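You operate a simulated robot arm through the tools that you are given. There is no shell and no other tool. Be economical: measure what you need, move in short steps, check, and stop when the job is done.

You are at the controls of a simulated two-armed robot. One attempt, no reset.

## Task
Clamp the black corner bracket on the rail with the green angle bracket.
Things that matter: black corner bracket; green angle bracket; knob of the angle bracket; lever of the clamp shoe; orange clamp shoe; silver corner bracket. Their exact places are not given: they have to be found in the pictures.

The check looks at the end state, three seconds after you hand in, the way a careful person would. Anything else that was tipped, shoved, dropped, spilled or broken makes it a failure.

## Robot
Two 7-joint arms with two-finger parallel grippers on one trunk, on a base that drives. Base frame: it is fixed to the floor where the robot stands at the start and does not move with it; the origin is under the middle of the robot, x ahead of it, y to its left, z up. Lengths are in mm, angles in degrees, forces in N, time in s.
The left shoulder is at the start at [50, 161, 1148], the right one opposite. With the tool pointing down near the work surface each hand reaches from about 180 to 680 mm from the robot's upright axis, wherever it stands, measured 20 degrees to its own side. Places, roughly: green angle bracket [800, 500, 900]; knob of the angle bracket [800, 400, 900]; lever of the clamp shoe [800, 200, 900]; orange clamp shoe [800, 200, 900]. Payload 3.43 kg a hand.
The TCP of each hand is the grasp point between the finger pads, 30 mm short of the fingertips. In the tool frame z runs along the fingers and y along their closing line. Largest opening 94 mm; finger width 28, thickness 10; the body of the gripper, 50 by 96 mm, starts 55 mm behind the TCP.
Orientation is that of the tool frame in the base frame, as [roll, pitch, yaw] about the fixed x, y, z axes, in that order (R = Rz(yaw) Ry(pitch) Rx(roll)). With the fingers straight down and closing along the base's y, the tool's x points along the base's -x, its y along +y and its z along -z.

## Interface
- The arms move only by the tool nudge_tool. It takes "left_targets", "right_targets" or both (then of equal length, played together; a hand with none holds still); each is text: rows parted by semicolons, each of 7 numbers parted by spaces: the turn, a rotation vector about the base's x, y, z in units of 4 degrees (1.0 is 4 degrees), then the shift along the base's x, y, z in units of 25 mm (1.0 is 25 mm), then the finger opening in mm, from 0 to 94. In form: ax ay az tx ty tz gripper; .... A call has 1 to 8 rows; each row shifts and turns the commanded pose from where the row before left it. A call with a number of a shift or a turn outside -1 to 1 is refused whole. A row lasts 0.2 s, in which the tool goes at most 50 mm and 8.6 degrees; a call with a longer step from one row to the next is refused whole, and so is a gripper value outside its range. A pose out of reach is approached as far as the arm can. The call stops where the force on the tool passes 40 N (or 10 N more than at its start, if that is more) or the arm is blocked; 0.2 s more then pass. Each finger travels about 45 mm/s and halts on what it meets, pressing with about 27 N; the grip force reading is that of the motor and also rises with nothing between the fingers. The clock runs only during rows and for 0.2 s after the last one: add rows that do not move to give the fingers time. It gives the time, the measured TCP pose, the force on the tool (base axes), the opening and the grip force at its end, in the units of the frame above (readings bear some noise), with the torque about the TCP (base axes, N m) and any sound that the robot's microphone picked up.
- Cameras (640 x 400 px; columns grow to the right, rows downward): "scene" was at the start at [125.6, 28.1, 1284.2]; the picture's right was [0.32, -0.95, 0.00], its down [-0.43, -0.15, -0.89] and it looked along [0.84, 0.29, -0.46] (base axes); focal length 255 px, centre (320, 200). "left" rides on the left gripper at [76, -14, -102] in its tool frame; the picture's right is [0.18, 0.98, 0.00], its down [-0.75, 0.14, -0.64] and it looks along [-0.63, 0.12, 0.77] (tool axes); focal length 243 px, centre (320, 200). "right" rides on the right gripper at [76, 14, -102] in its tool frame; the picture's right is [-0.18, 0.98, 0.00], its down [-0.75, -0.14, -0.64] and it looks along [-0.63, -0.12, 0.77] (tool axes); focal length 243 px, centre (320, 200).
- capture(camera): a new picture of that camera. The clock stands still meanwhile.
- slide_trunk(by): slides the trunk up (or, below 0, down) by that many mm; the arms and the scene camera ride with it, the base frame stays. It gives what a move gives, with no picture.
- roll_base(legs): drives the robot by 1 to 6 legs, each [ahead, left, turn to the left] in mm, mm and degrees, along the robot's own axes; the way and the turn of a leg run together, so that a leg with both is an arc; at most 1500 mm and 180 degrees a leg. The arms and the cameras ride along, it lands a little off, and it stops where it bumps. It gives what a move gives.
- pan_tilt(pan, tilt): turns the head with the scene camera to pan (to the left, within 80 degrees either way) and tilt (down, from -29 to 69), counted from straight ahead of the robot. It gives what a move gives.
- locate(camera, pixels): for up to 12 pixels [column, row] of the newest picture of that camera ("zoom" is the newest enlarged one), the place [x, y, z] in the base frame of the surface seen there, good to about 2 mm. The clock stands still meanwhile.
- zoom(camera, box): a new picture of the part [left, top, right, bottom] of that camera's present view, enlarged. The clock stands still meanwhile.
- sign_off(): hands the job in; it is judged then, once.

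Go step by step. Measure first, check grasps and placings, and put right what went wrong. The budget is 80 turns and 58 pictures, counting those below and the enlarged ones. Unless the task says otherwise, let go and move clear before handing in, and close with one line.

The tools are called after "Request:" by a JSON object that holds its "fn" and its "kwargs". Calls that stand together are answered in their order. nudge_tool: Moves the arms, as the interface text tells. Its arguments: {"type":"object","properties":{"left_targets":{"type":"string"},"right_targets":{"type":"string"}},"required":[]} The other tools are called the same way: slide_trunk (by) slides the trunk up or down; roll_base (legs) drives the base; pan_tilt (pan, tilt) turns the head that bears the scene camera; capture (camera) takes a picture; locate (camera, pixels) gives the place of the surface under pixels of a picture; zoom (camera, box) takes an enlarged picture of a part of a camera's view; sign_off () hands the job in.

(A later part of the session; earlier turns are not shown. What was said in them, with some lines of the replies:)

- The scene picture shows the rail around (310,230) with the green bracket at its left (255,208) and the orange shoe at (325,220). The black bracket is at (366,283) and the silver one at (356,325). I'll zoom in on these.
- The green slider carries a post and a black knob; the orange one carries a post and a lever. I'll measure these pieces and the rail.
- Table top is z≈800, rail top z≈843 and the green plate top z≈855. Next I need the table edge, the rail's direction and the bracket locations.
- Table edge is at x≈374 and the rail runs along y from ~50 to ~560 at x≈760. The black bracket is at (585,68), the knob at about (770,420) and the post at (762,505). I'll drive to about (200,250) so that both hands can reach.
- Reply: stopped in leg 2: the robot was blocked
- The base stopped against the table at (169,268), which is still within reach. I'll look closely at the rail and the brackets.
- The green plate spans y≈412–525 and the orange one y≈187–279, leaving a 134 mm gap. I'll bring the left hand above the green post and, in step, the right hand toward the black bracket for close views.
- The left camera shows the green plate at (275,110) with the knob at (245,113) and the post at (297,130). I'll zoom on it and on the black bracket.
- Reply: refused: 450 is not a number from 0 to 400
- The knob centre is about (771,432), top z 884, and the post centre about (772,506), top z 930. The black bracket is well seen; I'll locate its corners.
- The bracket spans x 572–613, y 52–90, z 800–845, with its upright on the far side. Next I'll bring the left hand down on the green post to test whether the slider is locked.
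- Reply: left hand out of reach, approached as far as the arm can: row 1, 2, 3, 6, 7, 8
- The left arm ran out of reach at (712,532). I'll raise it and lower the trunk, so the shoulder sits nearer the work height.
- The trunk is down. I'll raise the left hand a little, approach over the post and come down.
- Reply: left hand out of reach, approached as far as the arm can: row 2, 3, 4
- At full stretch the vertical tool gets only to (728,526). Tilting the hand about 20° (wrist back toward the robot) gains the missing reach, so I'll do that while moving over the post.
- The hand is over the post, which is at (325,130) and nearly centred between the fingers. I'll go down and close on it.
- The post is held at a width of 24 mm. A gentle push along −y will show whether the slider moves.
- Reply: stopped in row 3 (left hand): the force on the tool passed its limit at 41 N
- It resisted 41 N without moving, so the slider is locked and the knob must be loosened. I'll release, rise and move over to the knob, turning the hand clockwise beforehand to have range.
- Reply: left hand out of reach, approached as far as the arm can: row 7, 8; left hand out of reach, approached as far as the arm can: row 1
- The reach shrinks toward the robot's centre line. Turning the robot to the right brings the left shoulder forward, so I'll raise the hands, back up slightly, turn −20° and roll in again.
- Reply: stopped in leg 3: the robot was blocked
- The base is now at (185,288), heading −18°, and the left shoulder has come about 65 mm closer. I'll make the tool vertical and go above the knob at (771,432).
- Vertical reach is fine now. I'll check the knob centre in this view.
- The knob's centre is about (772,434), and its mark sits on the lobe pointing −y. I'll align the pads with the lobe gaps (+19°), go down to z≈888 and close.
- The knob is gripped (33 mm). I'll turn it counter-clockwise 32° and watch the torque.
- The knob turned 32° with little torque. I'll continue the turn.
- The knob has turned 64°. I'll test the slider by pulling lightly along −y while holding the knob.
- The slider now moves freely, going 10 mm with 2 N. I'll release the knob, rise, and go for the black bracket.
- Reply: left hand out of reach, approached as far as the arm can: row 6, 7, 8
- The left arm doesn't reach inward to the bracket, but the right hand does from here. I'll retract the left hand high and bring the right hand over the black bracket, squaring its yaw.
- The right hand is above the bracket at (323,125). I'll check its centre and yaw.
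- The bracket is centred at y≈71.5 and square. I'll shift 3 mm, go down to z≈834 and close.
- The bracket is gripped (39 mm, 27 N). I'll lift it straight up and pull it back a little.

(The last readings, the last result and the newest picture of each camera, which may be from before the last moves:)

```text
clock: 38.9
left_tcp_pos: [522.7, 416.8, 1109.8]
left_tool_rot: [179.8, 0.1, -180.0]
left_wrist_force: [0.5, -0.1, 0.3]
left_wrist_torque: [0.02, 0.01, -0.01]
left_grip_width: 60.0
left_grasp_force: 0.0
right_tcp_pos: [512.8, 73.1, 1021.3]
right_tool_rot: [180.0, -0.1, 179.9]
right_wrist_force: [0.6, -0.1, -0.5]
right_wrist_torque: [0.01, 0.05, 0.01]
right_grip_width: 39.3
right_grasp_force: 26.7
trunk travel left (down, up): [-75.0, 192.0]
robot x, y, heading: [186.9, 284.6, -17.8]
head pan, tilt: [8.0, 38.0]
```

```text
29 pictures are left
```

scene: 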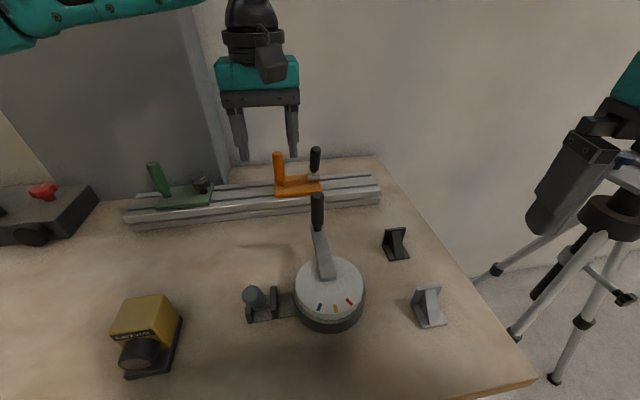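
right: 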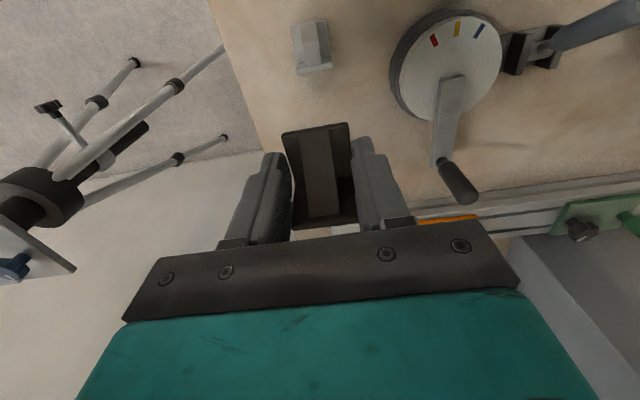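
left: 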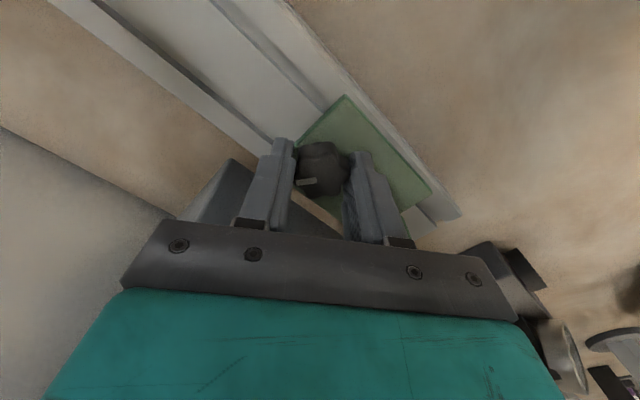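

The bracket is held firmly. Now I'll drive so the right arm faces the rail: back off, turn +36°, strafe left, then roll in.

Request:
{"fn": "roll_base", "kwargs": {"legs": [[-70, 0, 0], [0, 0, 36], [54, 166, 0], [80, -26, 0]]}}

Request:
{"fn": "pan_tilt", "kwargs": {"pan": -15, "tilt": 38}}

Request:
{"fn": "capture", "kwargs": {"camera": "scene"}}

```text
clock: 44.0
left_tcp_pos: [397.6, 792.0, 1109.0]
left_tool_rot: [179.6, 0.1, -142.9]
left_wrist_force: [-0.4, 0.1, -0.7]
left_wrist_torque: [0.01, 0.02, -0.03]
left_grip_width: 59.7
left_grasp_force: 0.1
right_tcp_pos: [595.7, 509.9, 1021.2]
right_tool_rot: [179.9, 0.0, -142.8]
right_wrist_force: [0.5, 0.2, -1.0]
right_wrist_torque: [0.0, 0.02, -0.01]
right_grip_width: 39.0
right_grasp_force: 27.2
trunk travel left (down, up): [-75.0, 192.0]
robot x, y, heading: [204.1, 485.1, 19.4]
head pan, tilt: [8.0, 38.0]
```

```text
clock: 44.9
left_tcp_pos: [397.7, 791.4, 1109.1]
left_tool_rot: [179.7, 0.0, -142.9]
left_wrist_force: [0.2, -0.1, -0.1]
left_wrist_torque: [0.0, -0.02, 0.0]
left_grip_width: 59.8
left_grasp_force: 0.0
right_tcp_pos: [596.4, 510.6, 1021.2]
right_tool_rot: [179.9, 0.0, -142.9]
right_wrist_force: [0.3, -0.2, -0.5]
right_wrist_torque: [0.02, -0.01, 0.0]
right_grip_width: 39.2
right_grasp_force: 27.4
trunk travel left (down, up): [-75.0, 192.0]
robot x, y, heading: [203.6, 489.5, 18.6]
head pan, tilt: [-15.0, 38.0]
```

```text
28 pictures are left
```

scene: 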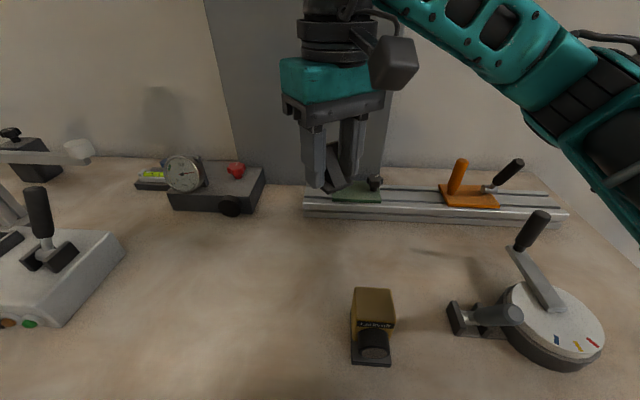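

The robot stands at (204,489), heading 18.6°, with the bracket still held. I'll square the yaw and move over the gap at (768,340).

Request:
{"fn": "nudge_tool", "kwargs": {"right_targets": "0 0 -1 0.7 -0.85 0 25;0 0 -1 0.8 -0.85 0 25;0 0 -1 0.9 -0.85 0 25;0 0 -1 0.9 -0.85 0 25;0 0 -1 0.9 -0.85 -0.3 25;0 0 -1 0.9 -0.85 -0.3 25;0 0 -1 0.9 -0.85 -0.4 25;0 0 -1 0.87 -0.85 -0.5 25"}}

Request:
{"fn": "nudge_tool", "kwargs": {"right_targets": "0 0 -0.65 0 0 0 25;0 0 -0.65 0 0 0 25"}}

Request:
{"fn": "capture", "kwargs": {"camera": "right"}}

Request:
{"fn": "zoom", "kwargs": {"camera": "scene", "box": [290, 90, 590, 270]}}

```text
clock: 46.6
left_tcp_pos: [396.9, 792.0, 1109.2]
left_tool_rot: [179.6, 0.1, -142.9]
left_wrist_force: [-0.1, -0.2, 0.2]
left_wrist_torque: [-0.01, -0.02, 0.02]
left_grip_width: 60.1
left_grasp_force: 0.0
right_tcp_pos: [767.9, 341.6, 982.4]
right_tool_rot: [-180.0, -0.1, -174.9]
right_wrist_force: [-0.4, 0.8, -0.1]
right_wrist_torque: [0.01, 0.0, 0.0]
right_grip_width: 39.3
right_grasp_force: 27.0
trunk travel left (down, up): [-75.0, 192.0]
robot x, y, heading: [203.4, 485.4, 19.2]
head pan, tilt: [-15.0, 38.0]
```

```text
clock: 47.2
left_tcp_pos: [396.4, 790.8, 1109.0]
left_tool_rot: [179.7, 0.1, -142.9]
left_wrist_force: [0.1, 0.3, -0.7]
left_wrist_torque: [0.03, -0.01, 0.02]
left_grip_width: 60.1
left_grasp_force: 0.0
right_tcp_pos: [767.1, 340.7, 984.1]
right_tool_rot: [-180.0, -0.1, 179.9]
right_wrist_force: [0.2, -0.5, 0.4]
right_wrist_torque: [-0.04, 0.04, -0.01]
right_grip_width: 39.4
right_grasp_force: 27.1
trunk travel left (down, up): [-75.0, 192.0]
robot x, y, heading: [206.1, 486.7, 18.9]
head pan, tilt: [-15.0, 38.0]
```

```text
27 pictures are left
```

right: 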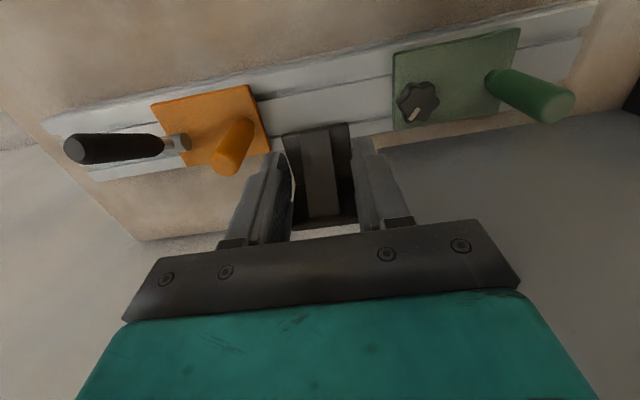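

```text
2.13 times, centred on (440, 180) of scene
```

zoom: 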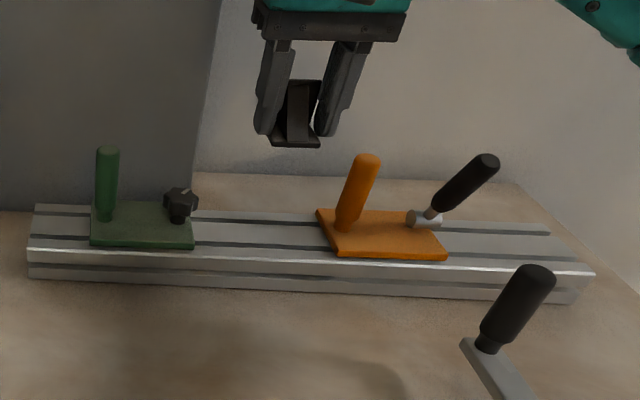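

The bracket hangs over the gap between the orange and green plates. I'll lower it to the rail, TCP z≈877.

Request:
{"fn": "nudge_tool", "kwargs": {"right_targets": "0 0 0 0 0 -1 25;0 0 0 0 0 -1 25;0 0 0 0 0 -1 25;0 0 0 0 0 -0.8 25;0 0 0 0 0 -0.28 25;0 0 0 0 0 -0.12 25;0 0 0 0 0 -0.1 25"}}

Request:
{"fn": "capture", "kwargs": {"camera": "right"}}

```text
clock: 48.9
left_tcp_pos: [397.8, 791.7, 1109.2]
left_tool_rot: [179.7, 0.0, -142.9]
left_wrist_force: [-0.1, 0.3, 0.0]
left_wrist_torque: [-0.01, 0.03, 0.0]
left_grip_width: 60.0
left_grasp_force: 0.1
right_tcp_pos: [765.8, 341.7, 877.5]
right_tool_rot: [180.0, -0.1, 179.8]
right_wrist_force: [-0.1, 0.1, -2.0]
right_wrist_torque: [0.01, 0.0, 0.01]
right_grip_width: 39.1
right_grasp_force: 26.8
trunk travel left (down, up): [-75.0, 192.0]
robot x, y, heading: [207.8, 486.0, 19.2]
head pan, tilt: [-15.0, 38.0]
```

```text
25 pictures are left
```

right: 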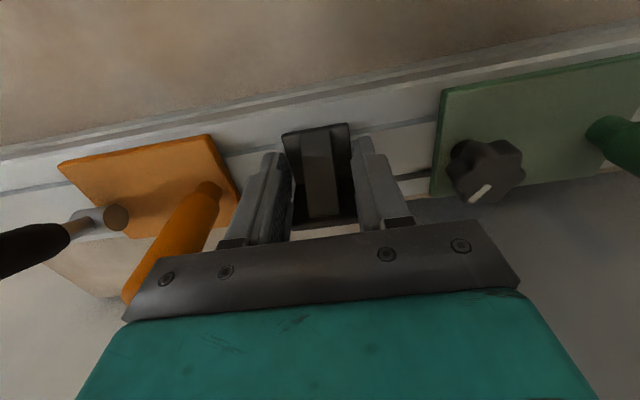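

Not fully in contact yet (−2 N). I'll ease down until it touches.

Request:
{"fn": "nudge_tool", "kwargs": {"right_targets": "0 0 0 0 0 -0.06 25;0 0 0 0 0 -0.06 25"}}

```text
clock: 49.5
left_tcp_pos: [395.4, 791.5, 1110.8]
left_tool_rot: [179.7, 0.1, -142.8]
left_wrist_force: [-0.2, -0.3, 0.3]
left_wrist_torque: [-0.04, 0.01, -0.01]
left_grip_width: 60.1
left_grasp_force: 0.2
right_tcp_pos: [767.8, 341.8, 875.6]
right_tool_rot: [179.9, 0.0, 180.0]
right_wrist_force: [-1.5, -1.2, 9.7]
right_wrist_torque: [-0.16, 0.15, 0.02]
right_grip_width: 39.1
right_grasp_force: 27.1
trunk travel left (down, up): [-75.0, 192.0]
robot x, y, heading: [208.0, 483.1, 18.8]
head pan, tilt: [-15.0, 38.0]
```

It's in contact with the rail (9.7 N up). I'll release and rise straight up.

Request:
{"fn": "nudge_tool", "kwargs": {"right_targets": "0 0 0 0 0 0 58;0 0 0 0 0 0 58;0 0 0 0 0 0 58;0 0 0 0 0 1 58;0 0 0 0 0 1 58;0 0 0 0 0 1 58;0 0 0 0 0 1 58;0 0 0 0 0 0.5 58"}}

Request:
{"fn": "capture", "kwargs": {"camera": "right"}}

Request:
{"fn": "locate", "kwargs": {"camera": "right", "pixels": [[395, 90], [398, 128], [505, 45], [545, 100], [415, 98], [250, 110], [262, 145]]}}

```text
clock: 51.2
left_tcp_pos: [395.9, 790.4, 1110.2]
left_tool_rot: [179.7, 0.2, -142.9]
left_wrist_force: [0.1, 0.4, -0.4]
left_wrist_torque: [0.02, -0.01, 0.01]
left_grip_width: 59.9
left_grasp_force: 0.2
right_tcp_pos: [766.7, 340.8, 986.1]
right_tool_rot: [180.0, 0.0, 179.9]
right_wrist_force: [1.1, 1.1, 0.3]
right_wrist_torque: [0.0, 0.0, 0.0]
right_grip_width: 58.0
right_grasp_force: 0.1
trunk travel left (down, up): [-75.0, 192.0]
robot x, y, heading: [210.1, 486.2, 18.9]
head pan, tilt: [-15.0, 38.0]
```

```text
24 pictures are left
```

right: 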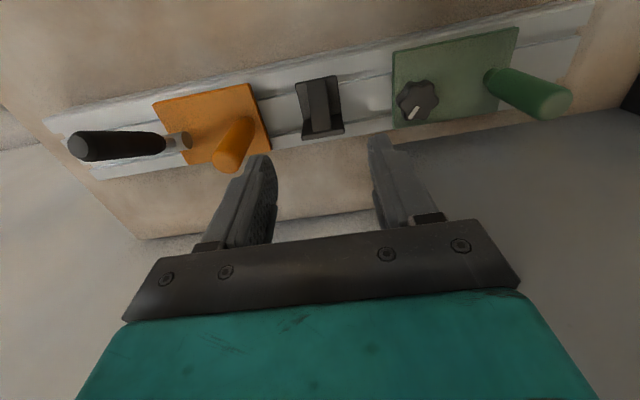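

```text
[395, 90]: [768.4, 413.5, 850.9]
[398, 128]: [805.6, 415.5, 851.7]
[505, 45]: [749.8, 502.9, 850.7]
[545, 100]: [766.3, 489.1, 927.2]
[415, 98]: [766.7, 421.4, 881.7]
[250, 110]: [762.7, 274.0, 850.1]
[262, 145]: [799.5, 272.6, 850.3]
```

The bracket stands on the rail at y≈322–360; the green edge is at y≈411 and the orange edge at ≈275. Next I'll grip the green post, now at about (772,496).

Request:
{"fn": "nudge_tool", "kwargs": {"right_targets": "0 0 0 0.05 1 0 55;0 0 0 0.05 1 0 55;0 0 0 0.05 1 0 55;0 0 0 0.06 1 0 55;0 0 0 0 1 0 55;0 0 0 0 1 0 55;0 0 0 0 0.2 0 55"}}

Request:
{"fn": "capture", "kwargs": {"camera": "right"}}

```text
clock: 52.9
left_tcp_pos: [396.9, 792.3, 1109.4]
left_tool_rot: [179.7, 0.1, -142.9]
left_wrist_force: [-0.9, -0.2, 0.9]
left_wrist_torque: [0.04, -0.01, 0.01]
left_grip_width: 60.1
left_grasp_force: 0.0
right_tcp_pos: [771.7, 496.1, 984.7]
right_tool_rot: [179.9, -0.2, 179.8]
right_wrist_force: [0.5, 0.0, 0.6]
right_wrist_torque: [0.0, -0.01, 0.0]
right_grip_width: 55.1
right_grasp_force: 0.0
trunk travel left (down, up): [-75.0, 192.0]
robot x, y, heading: [203.0, 486.9, 19.4]
head pan, tilt: [-15.0, 38.0]
```

```text
23 pictures are left
```

right: 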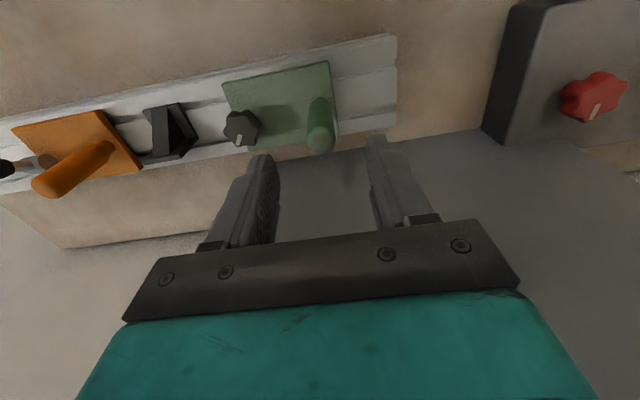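

The hand is aligned over the post. I'll go down and grip.

Request:
{"fn": "nudge_tool", "kwargs": {"right_targets": "0 0 0 0 0 -1 55;0 0 0 0 0 -1 55;0 0 0 0 0 -0.8 55;0 0 0 0 0 -0.4 55;0 0 0 0 0 0 10;0 0 0 0 0 0 10;0 0 0 0 0 0 10;0 0 0 0 0 0 10"}}

Request:
{"fn": "nudge_tool", "kwargs": {"right_targets": "0 0 0 0 -0.4 0 10;0 0 0 0 -0.4 0 10;0 0 0 0 -0.4 0 10;0 0 0 0 -0.3 0 10"}}

Request:
{"fn": "zoom", "kwargs": {"camera": "scene", "box": [290, 90, 590, 270]}}

```text
clock: 54.6
left_tcp_pos: [396.3, 791.4, 1111.3]
left_tool_rot: [179.7, 0.2, -143.0]
left_wrist_force: [0.3, 0.0, 0.1]
left_wrist_torque: [-0.01, -0.05, -0.04]
left_grip_width: 59.8
left_grasp_force: 0.0
right_tcp_pos: [771.0, 497.1, 906.4]
right_tool_rot: [180.0, -0.1, 179.9]
right_wrist_force: [-1.6, -0.1, -4.0]
right_wrist_torque: [0.06, -0.57, -0.03]
right_grip_width: 21.6
right_grasp_force: 44.7
trunk travel left (down, up): [-75.0, 192.0]
robot x, y, heading: [201.7, 488.6, 19.2]
head pan, tilt: [-15.0, 38.0]
```

```text
clock: 55.6
left_tcp_pos: [395.1, 791.3, 1110.3]
left_tool_rot: [179.7, 0.1, -142.9]
left_wrist_force: [-0.3, 0.7, -0.5]
left_wrist_torque: [-0.01, 0.01, 0.01]
left_grip_width: 60.2
left_grasp_force: 0.0
right_tcp_pos: [771.5, 460.1, 905.2]
right_tool_rot: [180.0, -0.2, -179.9]
right_wrist_force: [-15.7, 0.6, 0.9]
right_wrist_torque: [0.04, 0.65, 0.13]
right_grip_width: 21.7
right_grasp_force: 45.2
trunk travel left (down, up): [-75.0, 192.0]
robot x, y, heading: [208.1, 488.5, 19.1]
head pan, tilt: [-15.0, 38.0]
```

```text
2.13 times, centred on (440, 180) of scene
```

zoom: 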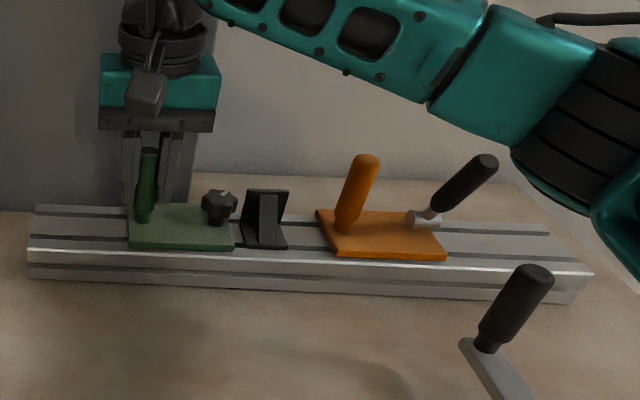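

It slides freely and the gap to the bracket is closing. I'll continue 45 mm, pushing the bracket toward the orange plate.

Request:
{"fn": "nudge_tool", "kwargs": {"right_targets": "0 0 0 -0.03 -0.3 0 10;0 0 0 0 -0.3 0 10;0 0 0 0 -0.3 0 10;0 0 0 0 -0.3 0 10;0 0 0 0 -0.3 0 10;0 0 0 0 -0.3 0 10"}}

Request:
{"fn": "zoom", "kwargs": {"camera": "scene", "box": [350, 140, 530, 250]}}

Request:
{"fn": "locate", "kwargs": {"camera": "zoom", "pixels": [[225, 200], [240, 215], [320, 210], [335, 220], [180, 225]]}}

```text
clock: 57.0
left_tcp_pos: [393.8, 791.5, 1109.0]
left_tool_rot: [179.7, 0.1, -142.8]
left_wrist_force: [0.7, -1.0, -0.7]
left_wrist_torque: [-0.03, 0.01, 0.0]
left_grip_width: 60.0
left_grasp_force: 0.1
right_tcp_pos: [771.4, 412.9, 905.4]
right_tool_rot: [-180.0, 0.0, 179.9]
right_wrist_force: [-13.8, 1.8, 4.4]
right_wrist_torque: [0.17, 0.28, -0.15]
right_grip_width: 21.6
right_grasp_force: 45.4
trunk travel left (down, up): [-75.0, 192.0]
robot x, y, heading: [208.8, 486.7, 19.1]
head pan, tilt: [-15.0, 38.0]
```

```text
3.56 times, centred on (440, 195) of scene
```

zoom: 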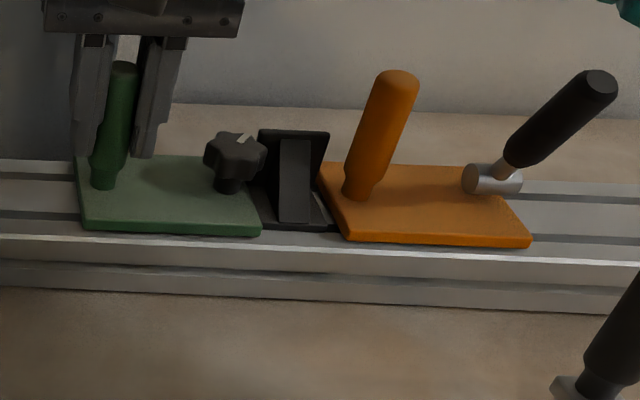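

```text
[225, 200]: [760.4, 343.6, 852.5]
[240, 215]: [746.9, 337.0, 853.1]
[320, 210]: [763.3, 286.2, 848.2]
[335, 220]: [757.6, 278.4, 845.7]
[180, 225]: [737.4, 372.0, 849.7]
```

Green has pushed the bracket to within about 8 mm of orange. I'll continue slowly, watching the force.

Request:
{"fn": "nudge_tool", "kwargs": {"right_targets": "0 0 0 0 -0.1 0 10;0 0 0 0 -0.1 0 10;0 0 0 0 -0.1 0 10"}}

Request:
{"fn": "nudge_tool", "kwargs": {"right_targets": "0 0 0 0 -0.08 0 10"}}

Request:
{"fn": "zoom", "kwargs": {"camera": "scene", "box": [350, 140, 530, 250]}}

```text
clock: 57.9
left_tcp_pos: [395.3, 792.0, 1110.1]
left_tool_rot: [179.7, 0.1, -142.9]
left_wrist_force: [0.2, -0.3, -0.3]
left_wrist_torque: [-0.02, 0.0, -0.01]
left_grip_width: 60.0
left_grasp_force: 0.1
right_tcp_pos: [771.0, 406.8, 907.5]
right_tool_rot: [180.0, 0.0, 179.9]
right_wrist_force: [-11.6, 4.1, -1.1]
right_wrist_torque: [0.05, -0.62, -0.14]
right_grip_width: 21.7
right_grasp_force: 44.9
trunk travel left (down, up): [-75.0, 192.0]
robot x, y, heading: [206.1, 488.1, 19.2]
head pan, tilt: [-15.0, 38.0]
```

```text
clock: 58.2
left_tcp_pos: [394.9, 792.4, 1108.9]
left_tool_rot: [179.7, 0.1, -142.9]
left_wrist_force: [-0.6, 0.6, -0.5]
left_wrist_torque: [-0.01, 0.0, -0.05]
left_grip_width: 59.8
left_grasp_force: 0.1
right_tcp_pos: [771.0, 407.3, 907.4]
right_tool_rot: [179.9, 0.1, -179.9]
right_wrist_force: [-12.5, 11.1, -5.1]
right_wrist_torque: [-0.11, -1.02, -0.06]
right_grip_width: 21.7
right_grasp_force: 44.9
trunk travel left (down, up): [-75.0, 192.0]
robot x, y, heading: [204.5, 482.1, 19.1]
head pan, tilt: [-15.0, 38.0]
```

```text
3.56 times, centred on (440, 195) of scene
```

zoom: 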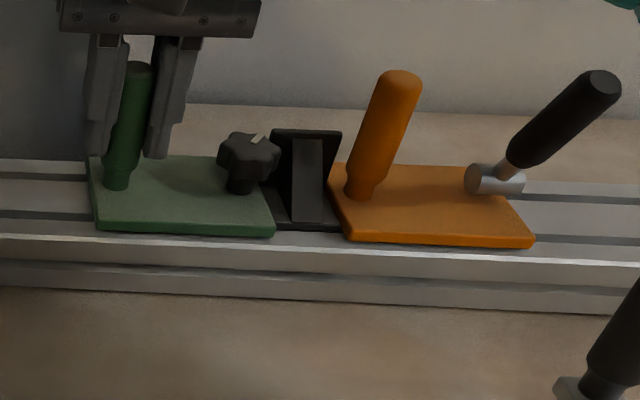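

Contact made: 11 N with no more motion, and orange has stayed put. I'll press slightly more to verify.

Request:
{"fn": "nudge_tool", "kwargs": {"right_targets": "0 0 0 0 -0.08 0 10;0 0 0 0 -0.06 0 10"}}

Request:
{"fn": "zoom", "kwargs": {"camera": "scene", "box": [350, 140, 530, 250]}}

Request:
{"fn": "locate", "kwargs": {"camera": "zoom", "pixels": [[352, 232], [525, 236], [260, 222], [380, 120], [310, 222], [265, 150], [250, 150]]}}

```text
clock: 58.9
left_tcp_pos: [395.8, 794.3, 1109.0]
left_tool_rot: [179.8, 0.0, -142.8]
left_wrist_force: [-0.5, -0.8, 0.3]
left_wrist_torque: [-0.01, 0.02, -0.01]
left_grip_width: 60.1
left_grasp_force: 0.0
right_tcp_pos: [771.0, 405.6, 906.6]
right_tool_rot: [179.8, 0.0, -179.6]
right_wrist_force: [-13.1, 29.9, -8.5]
right_wrist_torque: [-0.28, -1.18, 0.1]
right_grip_width: 21.7
right_grasp_force: 44.8
trunk travel left (down, up): [-75.0, 192.0]
robot x, y, heading: [204.4, 485.3, 18.9]
head pan, tilt: [-15.0, 38.0]
```

```text
3.56 times, centred on (440, 195) of scene
```

zoom: 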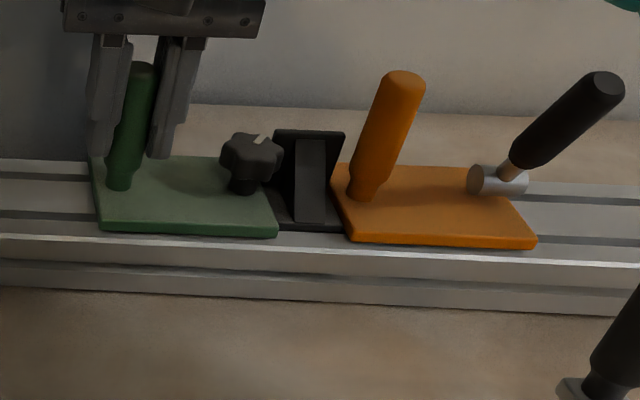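

```text
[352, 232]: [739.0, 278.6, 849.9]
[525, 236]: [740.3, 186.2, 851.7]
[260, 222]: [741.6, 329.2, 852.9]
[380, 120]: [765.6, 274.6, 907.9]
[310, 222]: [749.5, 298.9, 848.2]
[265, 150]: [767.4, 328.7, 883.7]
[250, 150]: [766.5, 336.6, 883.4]
```

Orange holds still under 30 N, so the bracket is pressed between green and the fixed orange shoe. I'll release the post, rise and go over the knob (≈(772,333)), with yaw toward 154° so the pads meet the lobe gaps.

Request:
{"fn": "nudge_tool", "kwargs": {"right_targets": "0 0 0 0 0 0 50;0 0 0 0 0 0 50;0 0 0 0 0 0 50;0 0 0 0 0 0.8 50;0 0 0 0 0 0.9 50;0 0 0 0 0 0.9 50;0 0 0 0 0 0.6 50"}}

Request:
{"fn": "nudge_tool", "kwargs": {"right_targets": "0 0 -1 0.05 -0.9 0 50;0 0 -1 0 -0.9 0 50;0 0 -1 0 -0.9 0 50;0 0 -1 0 -0.2 0 50;0 0 -1 0 0 0 50;0 0 -1 0 0 0 50;0 0 -0.6 0 0 0 50"}}

Request:
{"fn": "capture", "kwargs": {"camera": "right"}}

```text
clock: 60.5
left_tcp_pos: [396.0, 793.0, 1109.5]
left_tool_rot: [179.8, 0.1, -143.0]
left_wrist_force: [0.0, 0.3, -0.6]
left_wrist_torque: [-0.01, 0.0, 0.02]
left_grip_width: 59.9
left_grasp_force: 0.0
right_tcp_pos: [771.2, 401.6, 987.3]
right_tool_rot: [-180.0, -0.1, 180.0]
right_wrist_force: [0.3, -1.4, 0.5]
right_wrist_torque: [0.0, 0.0, -0.01]
right_grip_width: 50.1
right_grasp_force: 0.1
trunk travel left (down, up): [-75.0, 192.0]
robot x, y, heading: [204.6, 489.1, 19.2]
head pan, tilt: [-15.0, 38.0]
```

```text
clock: 62.0
left_tcp_pos: [397.4, 792.2, 1109.1]
left_tool_rot: [179.6, 0.1, -143.0]
left_wrist_force: [0.1, -0.1, 0.3]
left_wrist_torque: [0.02, 0.01, -0.04]
left_grip_width: 60.0
left_grasp_force: 0.1
right_tcp_pos: [772.8, 327.2, 985.2]
right_tool_rot: [-179.9, -0.1, 153.4]
right_wrist_force: [0.0, -0.1, 0.1]
right_wrist_torque: [0.03, -0.01, -0.01]
right_grip_width: 50.3
right_grasp_force: 0.1
trunk travel left (down, up): [-75.0, 192.0]
robot x, y, heading: [206.5, 486.0, 18.8]
head pan, tilt: [-15.0, 38.0]
```

```text
18 pictures are left
```

right: 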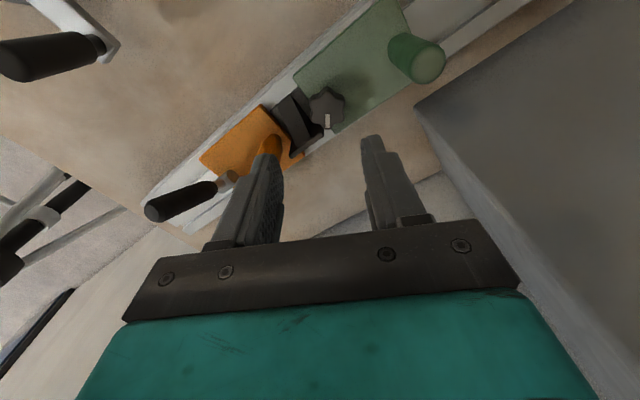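

I'll zoom for the exact knob centre and the bracket's clearance.

Request:
{"fn": "zoom", "kwargs": {"camera": "right", "box": [255, 70, 375, 160]}}

Request:
{"fn": "locate", "kwargs": {"camera": "zoom", "pixels": [[380, 220], [300, 190], [450, 250], [400, 130], [340, 280], [310, 350], [280, 300], [170, 180], [230, 320], [400, 260], [120, 120], [370, 175]]}}

```text
4.44 times, centred on (315, 115) of right
```

zoom: 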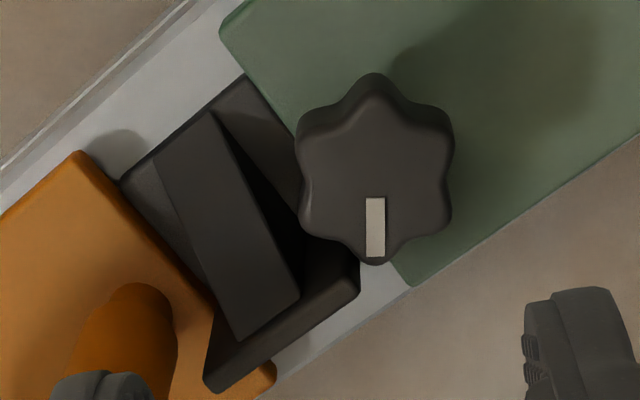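

```text
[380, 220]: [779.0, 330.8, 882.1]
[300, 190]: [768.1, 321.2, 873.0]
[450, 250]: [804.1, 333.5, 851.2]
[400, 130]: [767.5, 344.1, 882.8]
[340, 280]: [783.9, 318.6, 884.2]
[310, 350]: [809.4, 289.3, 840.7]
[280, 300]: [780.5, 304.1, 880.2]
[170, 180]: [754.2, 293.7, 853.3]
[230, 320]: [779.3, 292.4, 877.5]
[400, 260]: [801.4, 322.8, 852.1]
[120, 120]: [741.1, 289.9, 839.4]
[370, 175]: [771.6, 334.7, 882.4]
```

The bracket sits snugly between green and orange. The knob centre is about (772,335), with its mark at about −30°. Before gripping I'll test in the air that the wrist can turn the needed −64°.

Request:
{"fn": "nudge_tool", "kwargs": {"right_targets": "0 0 -1 0 0.31 0 50;0 0 -1 0 0 0 50;0 0 -1 0 0 0 50;0 0 -1 0 0 0 50;0 0 -1 0 0 0 50;0 0 -1 0 0 0 50;0 0 -1 0 0 0 50;0 0 -1 0 0 0 50"}}

Request:
{"fn": "nudge_tool", "kwargs": {"right_targets": "0 0 -1 0 0 0 50;0 0 -1 0 0 0 50;0 0 -1 0 0 0 50;0 0 -1 0 0 0 50;0 0 -1 0 0 0 50;0 0 -1 0 0 0 50;0 0 -1 0 0 0 50;0 0 -1 0 0 0 50"}}

```text
clock: 63.9
left_tcp_pos: [396.2, 791.1, 1109.8]
left_tool_rot: [179.7, 0.0, -142.9]
left_wrist_force: [-0.9, 0.1, -0.7]
left_wrist_torque: [0.02, -0.01, 0.01]
left_grip_width: 60.0
left_grasp_force: 0.1
right_tcp_pos: [772.3, 335.4, 984.8]
right_tool_rot: [179.9, -0.2, 121.4]
right_wrist_force: [-0.6, -0.6, 0.2]
right_wrist_torque: [0.03, 0.02, -0.04]
right_grip_width: 50.1
right_grasp_force: 0.0
trunk travel left (down, up): [-75.0, 192.0]
robot x, y, heading: [209.3, 488.6, 18.9]
head pan, tilt: [-15.0, 38.0]
```

```text
clock: 65.7
left_tcp_pos: [395.9, 791.7, 1109.5]
left_tool_rot: [179.7, 0.1, -142.9]
left_wrist_force: [0.2, 0.0, 0.4]
left_wrist_torque: [-0.01, -0.03, 0.0]
left_grip_width: 60.2
left_grasp_force: 0.1
right_tcp_pos: [772.6, 336.7, 984.8]
right_tool_rot: [180.0, -0.2, 89.3]
right_wrist_force: [-0.1, 0.7, 0.8]
right_wrist_torque: [-0.01, 0.02, -0.01]
right_grip_width: 49.9
right_grasp_force: 0.1
trunk travel left (down, up): [-75.0, 192.0]
robot x, y, heading: [206.5, 482.7, 18.9]
head pan, tilt: [-15.0, 38.0]
```

The full turn range is reachable. I'll turn back to yaw ≈148° and come down onto the knob with a 40 mm opening, stopping at z≈894 to clear the bracket.

Request:
{"fn": "nudge_tool", "kwargs": {"right_targets": "0 0 1 0 0 0 40;0 0 1 0 0 0 40;0 0 1 0 0 0 40;0 0 1 0 0 0 40;0 0 1 0 0 0 40;0 0 1 0 0 0 40;0 0 1 0 0 0 40;0 0 1 0 0 0 40"}}

Request:
{"fn": "nudge_tool", "kwargs": {"right_targets": "0 0 1 0 -0.06 0 40;0 0 1 0 0 0 40;0 0 1 0 0 -0.6 40;0 0 1 0 0 -0.6 40;0 0 1 0 0 -0.6 40;0 0 1 0 0 -0.6 40;0 0 0.7 0 0 -0.5 40"}}

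Request:
{"fn": "zoom", "kwargs": {"camera": "right", "box": [230, 70, 410, 200]}}

```text
clock: 67.5
left_tcp_pos: [396.9, 790.6, 1109.1]
left_tool_rot: [179.6, 0.1, -142.9]
left_wrist_force: [0.2, 0.1, 0.8]
left_wrist_torque: [-0.03, 0.02, 0.02]
left_grip_width: 59.7
left_grasp_force: 0.0
right_tcp_pos: [772.3, 335.8, 986.1]
right_tool_rot: [179.9, -0.1, 121.6]
right_wrist_force: [0.6, 0.6, 0.6]
right_wrist_torque: [-0.01, -0.03, 0.01]
right_grip_width: 39.9
right_grasp_force: 0.1
trunk travel left (down, up): [-75.0, 192.0]
robot x, y, heading: [204.0, 485.9, 19.1]
head pan, tilt: [-15.0, 38.0]
```

```text
clock: 69.0
left_tcp_pos: [397.1, 791.6, 1110.2]
left_tool_rot: [179.7, 0.0, -142.9]
left_wrist_force: [-0.4, -0.7, 0.4]
left_wrist_torque: [0.0, 0.0, 0.02]
left_grip_width: 60.2
left_grasp_force: 0.0
right_tcp_pos: [772.9, 333.1, 912.2]
right_tool_rot: [179.9, -0.1, 148.3]
right_wrist_force: [0.5, 0.3, -0.7]
right_wrist_torque: [-0.03, -0.03, -0.02]
right_grip_width: 39.9
right_grasp_force: 0.1
trunk travel left (down, up): [-75.0, 192.0]
robot x, y, heading: [203.7, 489.8, 18.9]
head pan, tilt: [-15.0, 38.0]
```

```text
3.08 times, centred on (320, 135) of right
```

zoom: 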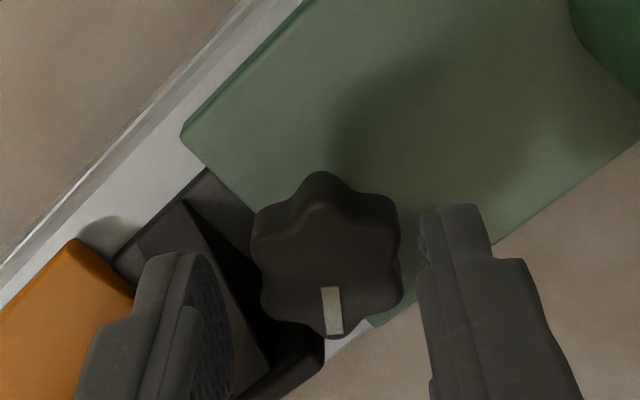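

The knob is centred between the fingers. I'll descend the last 16 mm gently and close.

Request:
{"fn": "nudge_tool", "kwargs": {"right_targets": "0 0 0 0 0 -0.25 40;0 0 0 0 0 -0.2 40;0 0 0 0 0 -0.2 40"}}

Request:
{"fn": "nudge_tool", "kwargs": {"right_targets": "0 0 0 0 0 0 20;0 0 0 0 0 0 20;0 0 0 0 0 0 20"}}

Request:
{"fn": "zoom", "kwargs": {"camera": "right", "box": [230, 90, 410, 220]}}

```text
clock: 69.8
left_tcp_pos: [395.3, 792.1, 1109.2]
left_tool_rot: [179.7, 0.1, -142.9]
left_wrist_force: [0.0, -0.8, 0.1]
left_wrist_torque: [-0.01, -0.02, 0.0]
left_grip_width: 60.1
left_grasp_force: 0.1
right_tcp_pos: [771.9, 336.0, 897.6]
right_tool_rot: [180.0, -0.1, 148.5]
right_wrist_force: [-3.7, 3.1, 7.1]
right_wrist_torque: [-0.08, 0.03, -0.13]
right_grip_width: 39.9
right_grasp_force: 0.0
trunk travel left (down, up): [-75.0, 192.0]
robot x, y, heading: [204.5, 489.5, 19.0]
head pan, tilt: [-15.0, 38.0]
```

```text
clock: 70.7
left_tcp_pos: [396.0, 792.0, 1109.6]
left_tool_rot: [179.7, 0.2, -142.9]
left_wrist_force: [-0.4, -0.6, 0.2]
left_wrist_torque: [0.01, 0.01, 0.01]
left_grip_width: 59.9
left_grasp_force: 0.1
right_tcp_pos: [772.8, 334.8, 897.1]
right_tool_rot: [-180.0, 0.0, 148.3]
right_wrist_force: [2.2, 3.0, 1.0]
right_wrist_torque: [0.08, -0.23, 0.01]
right_grip_width: 33.1
right_grasp_force: 44.8
trunk travel left (down, up): [-75.0, 192.0]
robot x, y, heading: [205.3, 487.6, 19.1]
head pan, tilt: [-15.0, 38.0]
```

```text
3.08 times, centred on (320, 155) of right
```

zoom: 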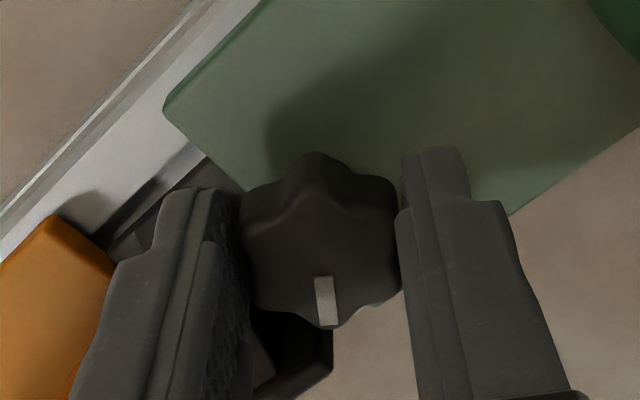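

The knob is gripped at 33 mm. I'll add a small −y preload to keep the bracket pressed, then turn clockwise 32°.

Request:
{"fn": "nudge_tool", "kwargs": {"right_targets": "0 0 0 0 -0.1 0 20"}}

Request:
{"fn": "nudge_tool", "kwargs": {"right_targets": "0 0 -1 0 0 0 20;0 0 -1 0 0 0 20;0 0 -1 0 0 0 20;0 0 -1 0 0 0 20;0 0 -1 0 0 0 20;0 0 -1 0 0 0 20;0 0 -1 0 0 0 20;0 0 -1 0 0 0 20"}}

```text
clock: 71.0
left_tcp_pos: [396.2, 792.8, 1109.3]
left_tool_rot: [179.7, 0.0, -142.9]
left_wrist_force: [-0.1, -0.3, 0.1]
left_wrist_torque: [-0.03, -0.02, -0.02]
left_grip_width: 60.1
left_grasp_force: 0.1
right_tcp_pos: [772.7, 335.5, 896.2]
right_tool_rot: [179.8, -0.2, 148.5]
right_wrist_force: [0.9, 12.2, -2.4]
right_wrist_torque: [-0.24, -0.75, 0.01]
right_grip_width: 33.1
right_grasp_force: 44.7
trunk travel left (down, up): [-75.0, 192.0]
robot x, y, heading: [202.3, 485.7, 19.1]
head pan, tilt: [-15.0, 38.0]
```

```text
clock: 72.8
left_tcp_pos: [396.3, 793.8, 1107.8]
left_tool_rot: [179.8, 0.0, -142.8]
left_wrist_force: [1.1, 0.3, -0.2]
left_wrist_torque: [-0.01, -0.01, 0.01]
left_grip_width: 60.0
left_grasp_force: 0.2
right_tcp_pos: [773.1, 336.0, 895.9]
right_tool_rot: [-179.9, -0.3, 116.5]
right_wrist_force: [-5.3, 26.1, -10.5]
right_wrist_torque: [0.32, 0.0, 0.02]
right_grip_width: 32.9
right_grasp_force: 44.8
trunk travel left (down, up): [-75.0, 192.0]
robot x, y, heading: [205.6, 485.6, 19.0]
head pan, tilt: [-15.0, 38.0]
```

Preload is 26 N and the knob is turning. I'll turn the remaining 28°.

Request:
{"fn": "nudge_tool", "kwargs": {"right_targets": "0 0 -1 0 0 0 20;0 0 -1 0 0 0 20;0 0 -1 0 0 0 20;0 0 -1 0 0 0 20;0 0 -1 0 0 0 20;0 0 -1 0 0 0 20;0 0 -0.8 0 0 0 20"}}

Request:
{"fn": "capture", "kwargs": {"camera": "right"}}

```text
clock: 74.5
left_tcp_pos: [397.9, 794.4, 1108.2]
left_tool_rot: [179.7, 0.0, -142.9]
left_wrist_force: [0.3, 0.3, 0.2]
left_wrist_torque: [-0.01, 0.01, 0.0]
left_grip_width: 60.0
left_grasp_force: 0.1
right_tcp_pos: [773.5, 335.8, 897.1]
right_tool_rot: [180.0, -0.4, 89.3]
right_wrist_force: [3.2, 28.4, -6.6]
right_wrist_torque: [0.54, -0.06, 0.03]
right_grip_width: 33.1
right_grasp_force: 45.7
trunk travel left (down, up): [-75.0, 192.0]
robot x, y, heading: [207.1, 488.1, 19.1]
head pan, tilt: [-15.0, 38.0]
```

```text
14 pictures are left
```

right: 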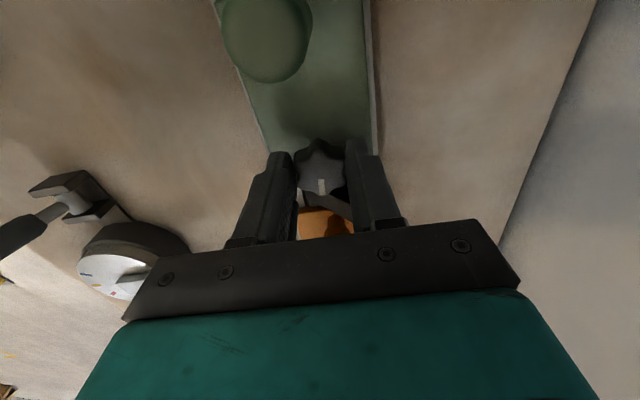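

The knob is back near its original angle. I'll ease the preload and pull slightly in +y to test the lock.

Request:
{"fn": "nudge_tool", "kwargs": {"right_targets": "0 0 0 0 0.1 0 20;0 0 0 0 0.1 0 20"}}

Request:
{"fn": "nudge_tool", "kwargs": {"right_targets": "0 0 0 0 0.06 0 20;0 0 0 0 0 0 20"}}

```text
clock: 75.0
left_tcp_pos: [397.7, 792.1, 1110.2]
left_tool_rot: [179.6, 0.0, -142.9]
left_wrist_force: [-0.2, 0.0, 0.0]
left_wrist_torque: [0.02, -0.01, -0.01]
left_grip_width: 60.0
left_grasp_force: 0.1
right_tcp_pos: [773.3, 335.5, 896.3]
right_tool_rot: [179.7, -0.1, 88.8]
right_wrist_force: [4.5, 9.6, -2.3]
right_wrist_torque: [1.48, -0.18, 0.03]
right_grip_width: 33.0
right_grasp_force: 44.3
trunk travel left (down, up): [-75.0, 192.0]
robot x, y, heading: [208.5, 485.5, 19.0]
head pan, tilt: [-15.0, 38.0]
```

```text
clock: 75.7
left_tcp_pos: [397.9, 790.6, 1109.0]
left_tool_rot: [179.6, 0.2, -143.0]
left_wrist_force: [0.7, 0.2, 0.0]
left_wrist_torque: [-0.03, 0.0, -0.02]
left_grip_width: 60.0
left_grasp_force: 0.1
right_tcp_pos: [773.7, 335.3, 895.2]
right_tool_rot: [179.8, 0.1, 88.8]
right_wrist_force: [9.6, -3.3, 0.0]
right_wrist_torque: [0.82, -0.38, 0.01]
right_grip_width: 33.2
right_grasp_force: 44.7
trunk travel left (down, up): [-75.0, 192.0]
robot x, y, heading: [206.5, 488.6, 19.0]
head pan, tilt: [-15.0, 38.0]
```

Request:
{"fn": "nudge_tool", "kwargs": {"right_targets": "0 0 0 0 0.1 0 20;0 0 0 0 0.06 0 20"}}

```text
clock: 76.2
left_tcp_pos: [396.8, 789.1, 1110.9]
left_tool_rot: [179.5, 0.2, -142.9]
left_wrist_force: [0.7, 0.7, 0.5]
left_wrist_torque: [-0.01, 0.04, 0.01]
left_grip_width: 60.1
left_grasp_force: 0.0
right_tcp_pos: [774.3, 335.9, 896.5]
right_tool_rot: [180.0, 0.2, 88.6]
right_wrist_force: [13.9, -24.9, 6.4]
right_wrist_torque: [0.08, -0.22, 0.01]
right_grip_width: 33.1
right_grasp_force: 45.2
trunk travel left (down, up): [-75.0, 192.0]
robot x, y, heading: [207.3, 480.9, 19.1]
head pan, tilt: [-15.0, 38.0]
```

Locked: the slider holds against a 25 N pull. I'll relieve the pull and turn the last 4° so the knob is back at its original tight angle.

Request:
{"fn": "nudge_tool", "kwargs": {"right_targets": "0 0 0 -0.05 -0.1 0 20;0 0 0 -0.03 -0.07 0 20;0 0 -0.6 0 0 0 20;0 0 -0.5 0 0 0 20"}}

```text
clock: 77.2
left_tcp_pos: [399.1, 792.0, 1110.3]
left_tool_rot: [179.5, 0.0, -142.9]
left_wrist_force: [-0.3, 0.2, -0.4]
left_wrist_torque: [0.03, 0.02, -0.01]
left_grip_width: 59.8
left_grasp_force: 0.1
right_tcp_pos: [774.2, 336.7, 895.7]
right_tool_rot: [179.6, 0.1, 84.5]
right_wrist_force: [26.8, -14.3, 5.8]
right_wrist_torque: [-0.84, -0.77, 0.33]
right_grip_width: 32.8
right_grasp_force: 44.8
trunk travel left (down, up): [-75.0, 192.0]
robot x, y, heading: [207.7, 482.5, 19.3]
head pan, tilt: [-15.0, 38.0]
```

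A little torque resistance has appeared (0.33 N m), so the knob is tight. I'll relax the sideways load, open and rise.

Request:
{"fn": "nudge_tool", "kwargs": {"right_targets": "0 0 0.3 0.1 -0.05 0 20;0 0 0 0 0 0 42;0 0 0 0 0 0 42;0 0 0 0 0 0.4 42;0 0 0 0 0 1 42;0 0 0 0 0 1 42;0 0 0 0 0 1 42;0 0 0 0 0 1 42"}}

Request:
{"fn": "capture", "kwargs": {"camera": "right"}}

Request:
{"fn": "zoom", "kwargs": {"camera": "scene", "box": [350, 140, 530, 250]}}

```text
clock: 79.0
left_tcp_pos: [397.5, 792.9, 1108.9]
left_tool_rot: [179.7, 0.1, -142.8]
left_wrist_force: [0.3, 0.2, 0.2]
left_wrist_torque: [0.02, -0.03, 0.02]
left_grip_width: 60.1
left_grasp_force: 0.1
right_tcp_pos: [772.8, 337.2, 1008.1]
right_tool_rot: [180.0, 0.0, 85.9]
right_wrist_force: [-0.2, 0.2, 1.1]
right_wrist_torque: [0.01, -0.01, -0.02]
right_grip_width: 42.1
right_grasp_force: 0.1
trunk travel left (down, up): [-75.0, 192.0]
robot x, y, heading: [204.4, 486.9, 19.2]
head pan, tilt: [-15.0, 38.0]
```

```text
13 pictures are left
```

right: 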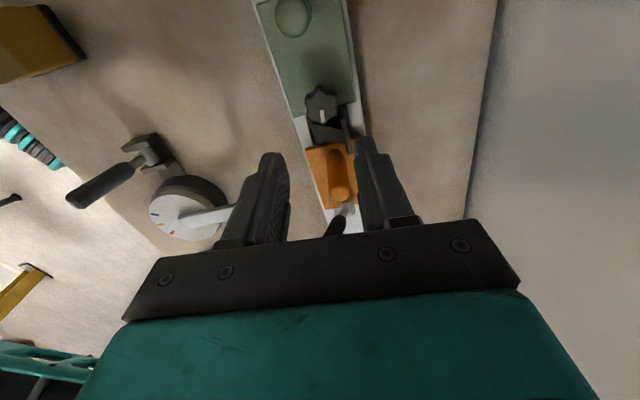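

```text
3.56 times, centred on (440, 195) of scene
```

zoom: 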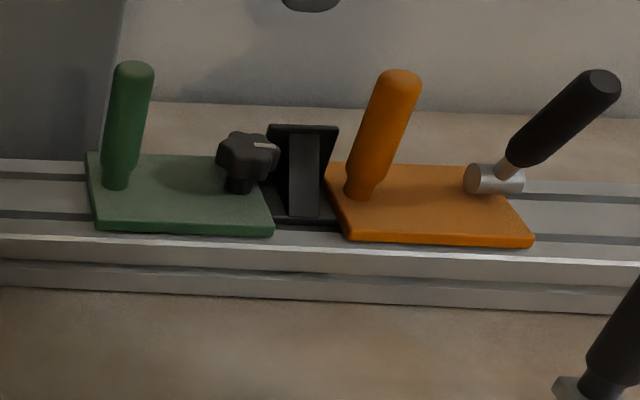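

The bracket seems to have shifted a few mm to +x, its front edge now at row ~218. I'll check it and the contact from above.

Request:
{"fn": "zoom", "kwargs": {"camera": "right", "box": [275, 70, 385, 210]}}

Request:
{"fn": "locate", "kwargs": {"camera": "scene", "pixels": [[428, 200], [443, 200], [427, 176], [443, 177], [426, 203], [446, 203]]}}

```text
2.86 times, centred on (330, 140) of right
```

zoom: 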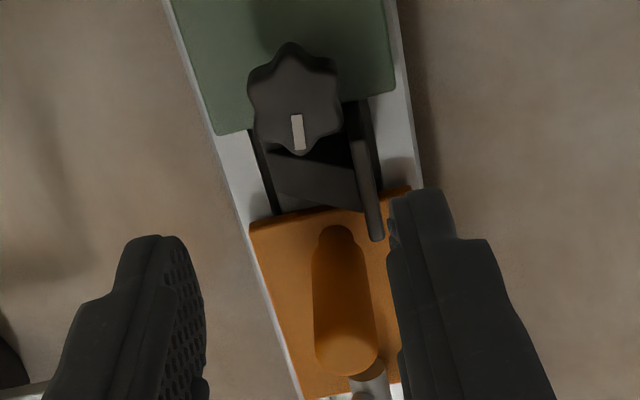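

```text
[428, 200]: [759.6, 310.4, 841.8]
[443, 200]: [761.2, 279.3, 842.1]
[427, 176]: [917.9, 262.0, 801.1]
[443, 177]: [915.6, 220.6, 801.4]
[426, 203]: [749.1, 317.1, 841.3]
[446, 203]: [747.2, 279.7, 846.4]
```

Request:
{"fn": "zoom", "kwargs": {"camera": "scene", "box": [410, 165, 460, 215]}}

Request:
{"fn": "locate", "kwargs": {"camera": "zoom", "pixels": [[170, 155], [320, 130], [395, 130], [290, 350], [385, 365], [285, 220], [330, 370], [240, 340], [270, 390], [370, 250]]}}

```text
8.00 times, centred on (435, 190) of scene
```

zoom: 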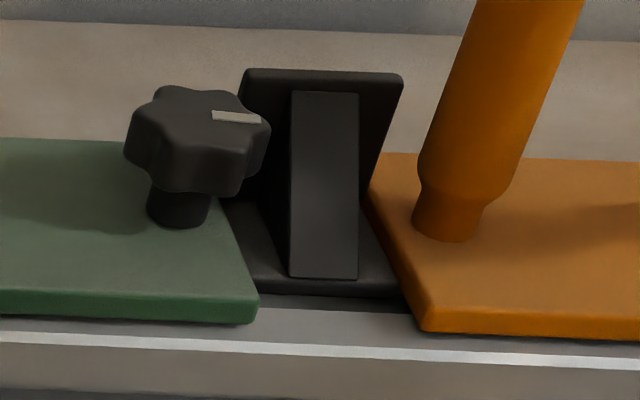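

```text
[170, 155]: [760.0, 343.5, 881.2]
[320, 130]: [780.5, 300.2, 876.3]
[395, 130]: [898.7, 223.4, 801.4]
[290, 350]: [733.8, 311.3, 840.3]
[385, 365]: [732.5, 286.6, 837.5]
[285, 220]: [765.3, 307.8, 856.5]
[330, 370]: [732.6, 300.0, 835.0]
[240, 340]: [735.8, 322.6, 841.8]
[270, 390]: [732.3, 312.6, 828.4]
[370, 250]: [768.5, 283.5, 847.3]
```

The bracket sits flat and snug between green and orange, and the knob mark points −y again as it did when first locked. I'll move the right hand clear.

Request:
{"fn": "nudge_tool", "kwargs": {"right_targets": "0 0 0 0 0 1 42;0 0 0 0 0 1 42;0 0 0 -1 0 0.5 42;0 0 0 -1 0.3 0 42;0 0 0 -1 0.3 0 42;0 0 0 -1 0.3 0 42;0 0 0 -1 0.3 0 42;0 0 0 -1 0.3 0 42"}}

Request:
{"fn": "capture", "kwargs": {"camera": "scene"}}

```text
clock: 80.8
left_tcp_pos: [397.4, 791.6, 1109.8]
left_tool_rot: [179.7, 0.1, -142.9]
left_wrist_force: [-1.1, 0.2, -0.2]
left_wrist_torque: [0.0, 0.01, -0.03]
left_grip_width: 60.2
left_grasp_force: 0.1
right_tcp_pos: [622.4, 375.2, 1072.2]
right_tool_rot: [180.0, -0.1, 85.7]
right_wrist_force: [-0.2, 0.3, -0.9]
right_wrist_torque: [-0.01, -0.02, 0.03]
right_grip_width: 42.1
right_grasp_force: 0.0
trunk travel left (down, up): [-75.0, 192.0]
robot x, y, heading: [208.7, 490.9, 19.2]
head pan, tilt: [-15.0, 38.0]
```

```text
9 pictures are left
```

scene: 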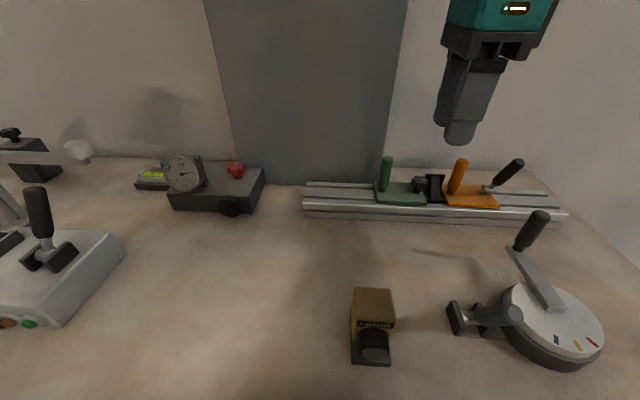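

The bracket is clamped at (435,188) between green and orange. The other objects in view are where they were and both hands are clear, so I'm handing in.

Request:
{"fn": "sign_off", "kwargs": {}}

```text
The job is handed in.
```

The black corner bracket is clamped on the rail between the green angle bracket and the orange clamp shoe. The green bracket's knob is tightened, and it held against a 25 N pull. The orange shoe and its lever were left as they were. While I tightened the knob, a finger probably nudged the bracket a few millimetres toward the back of the rail, but it still sits flat and snug.
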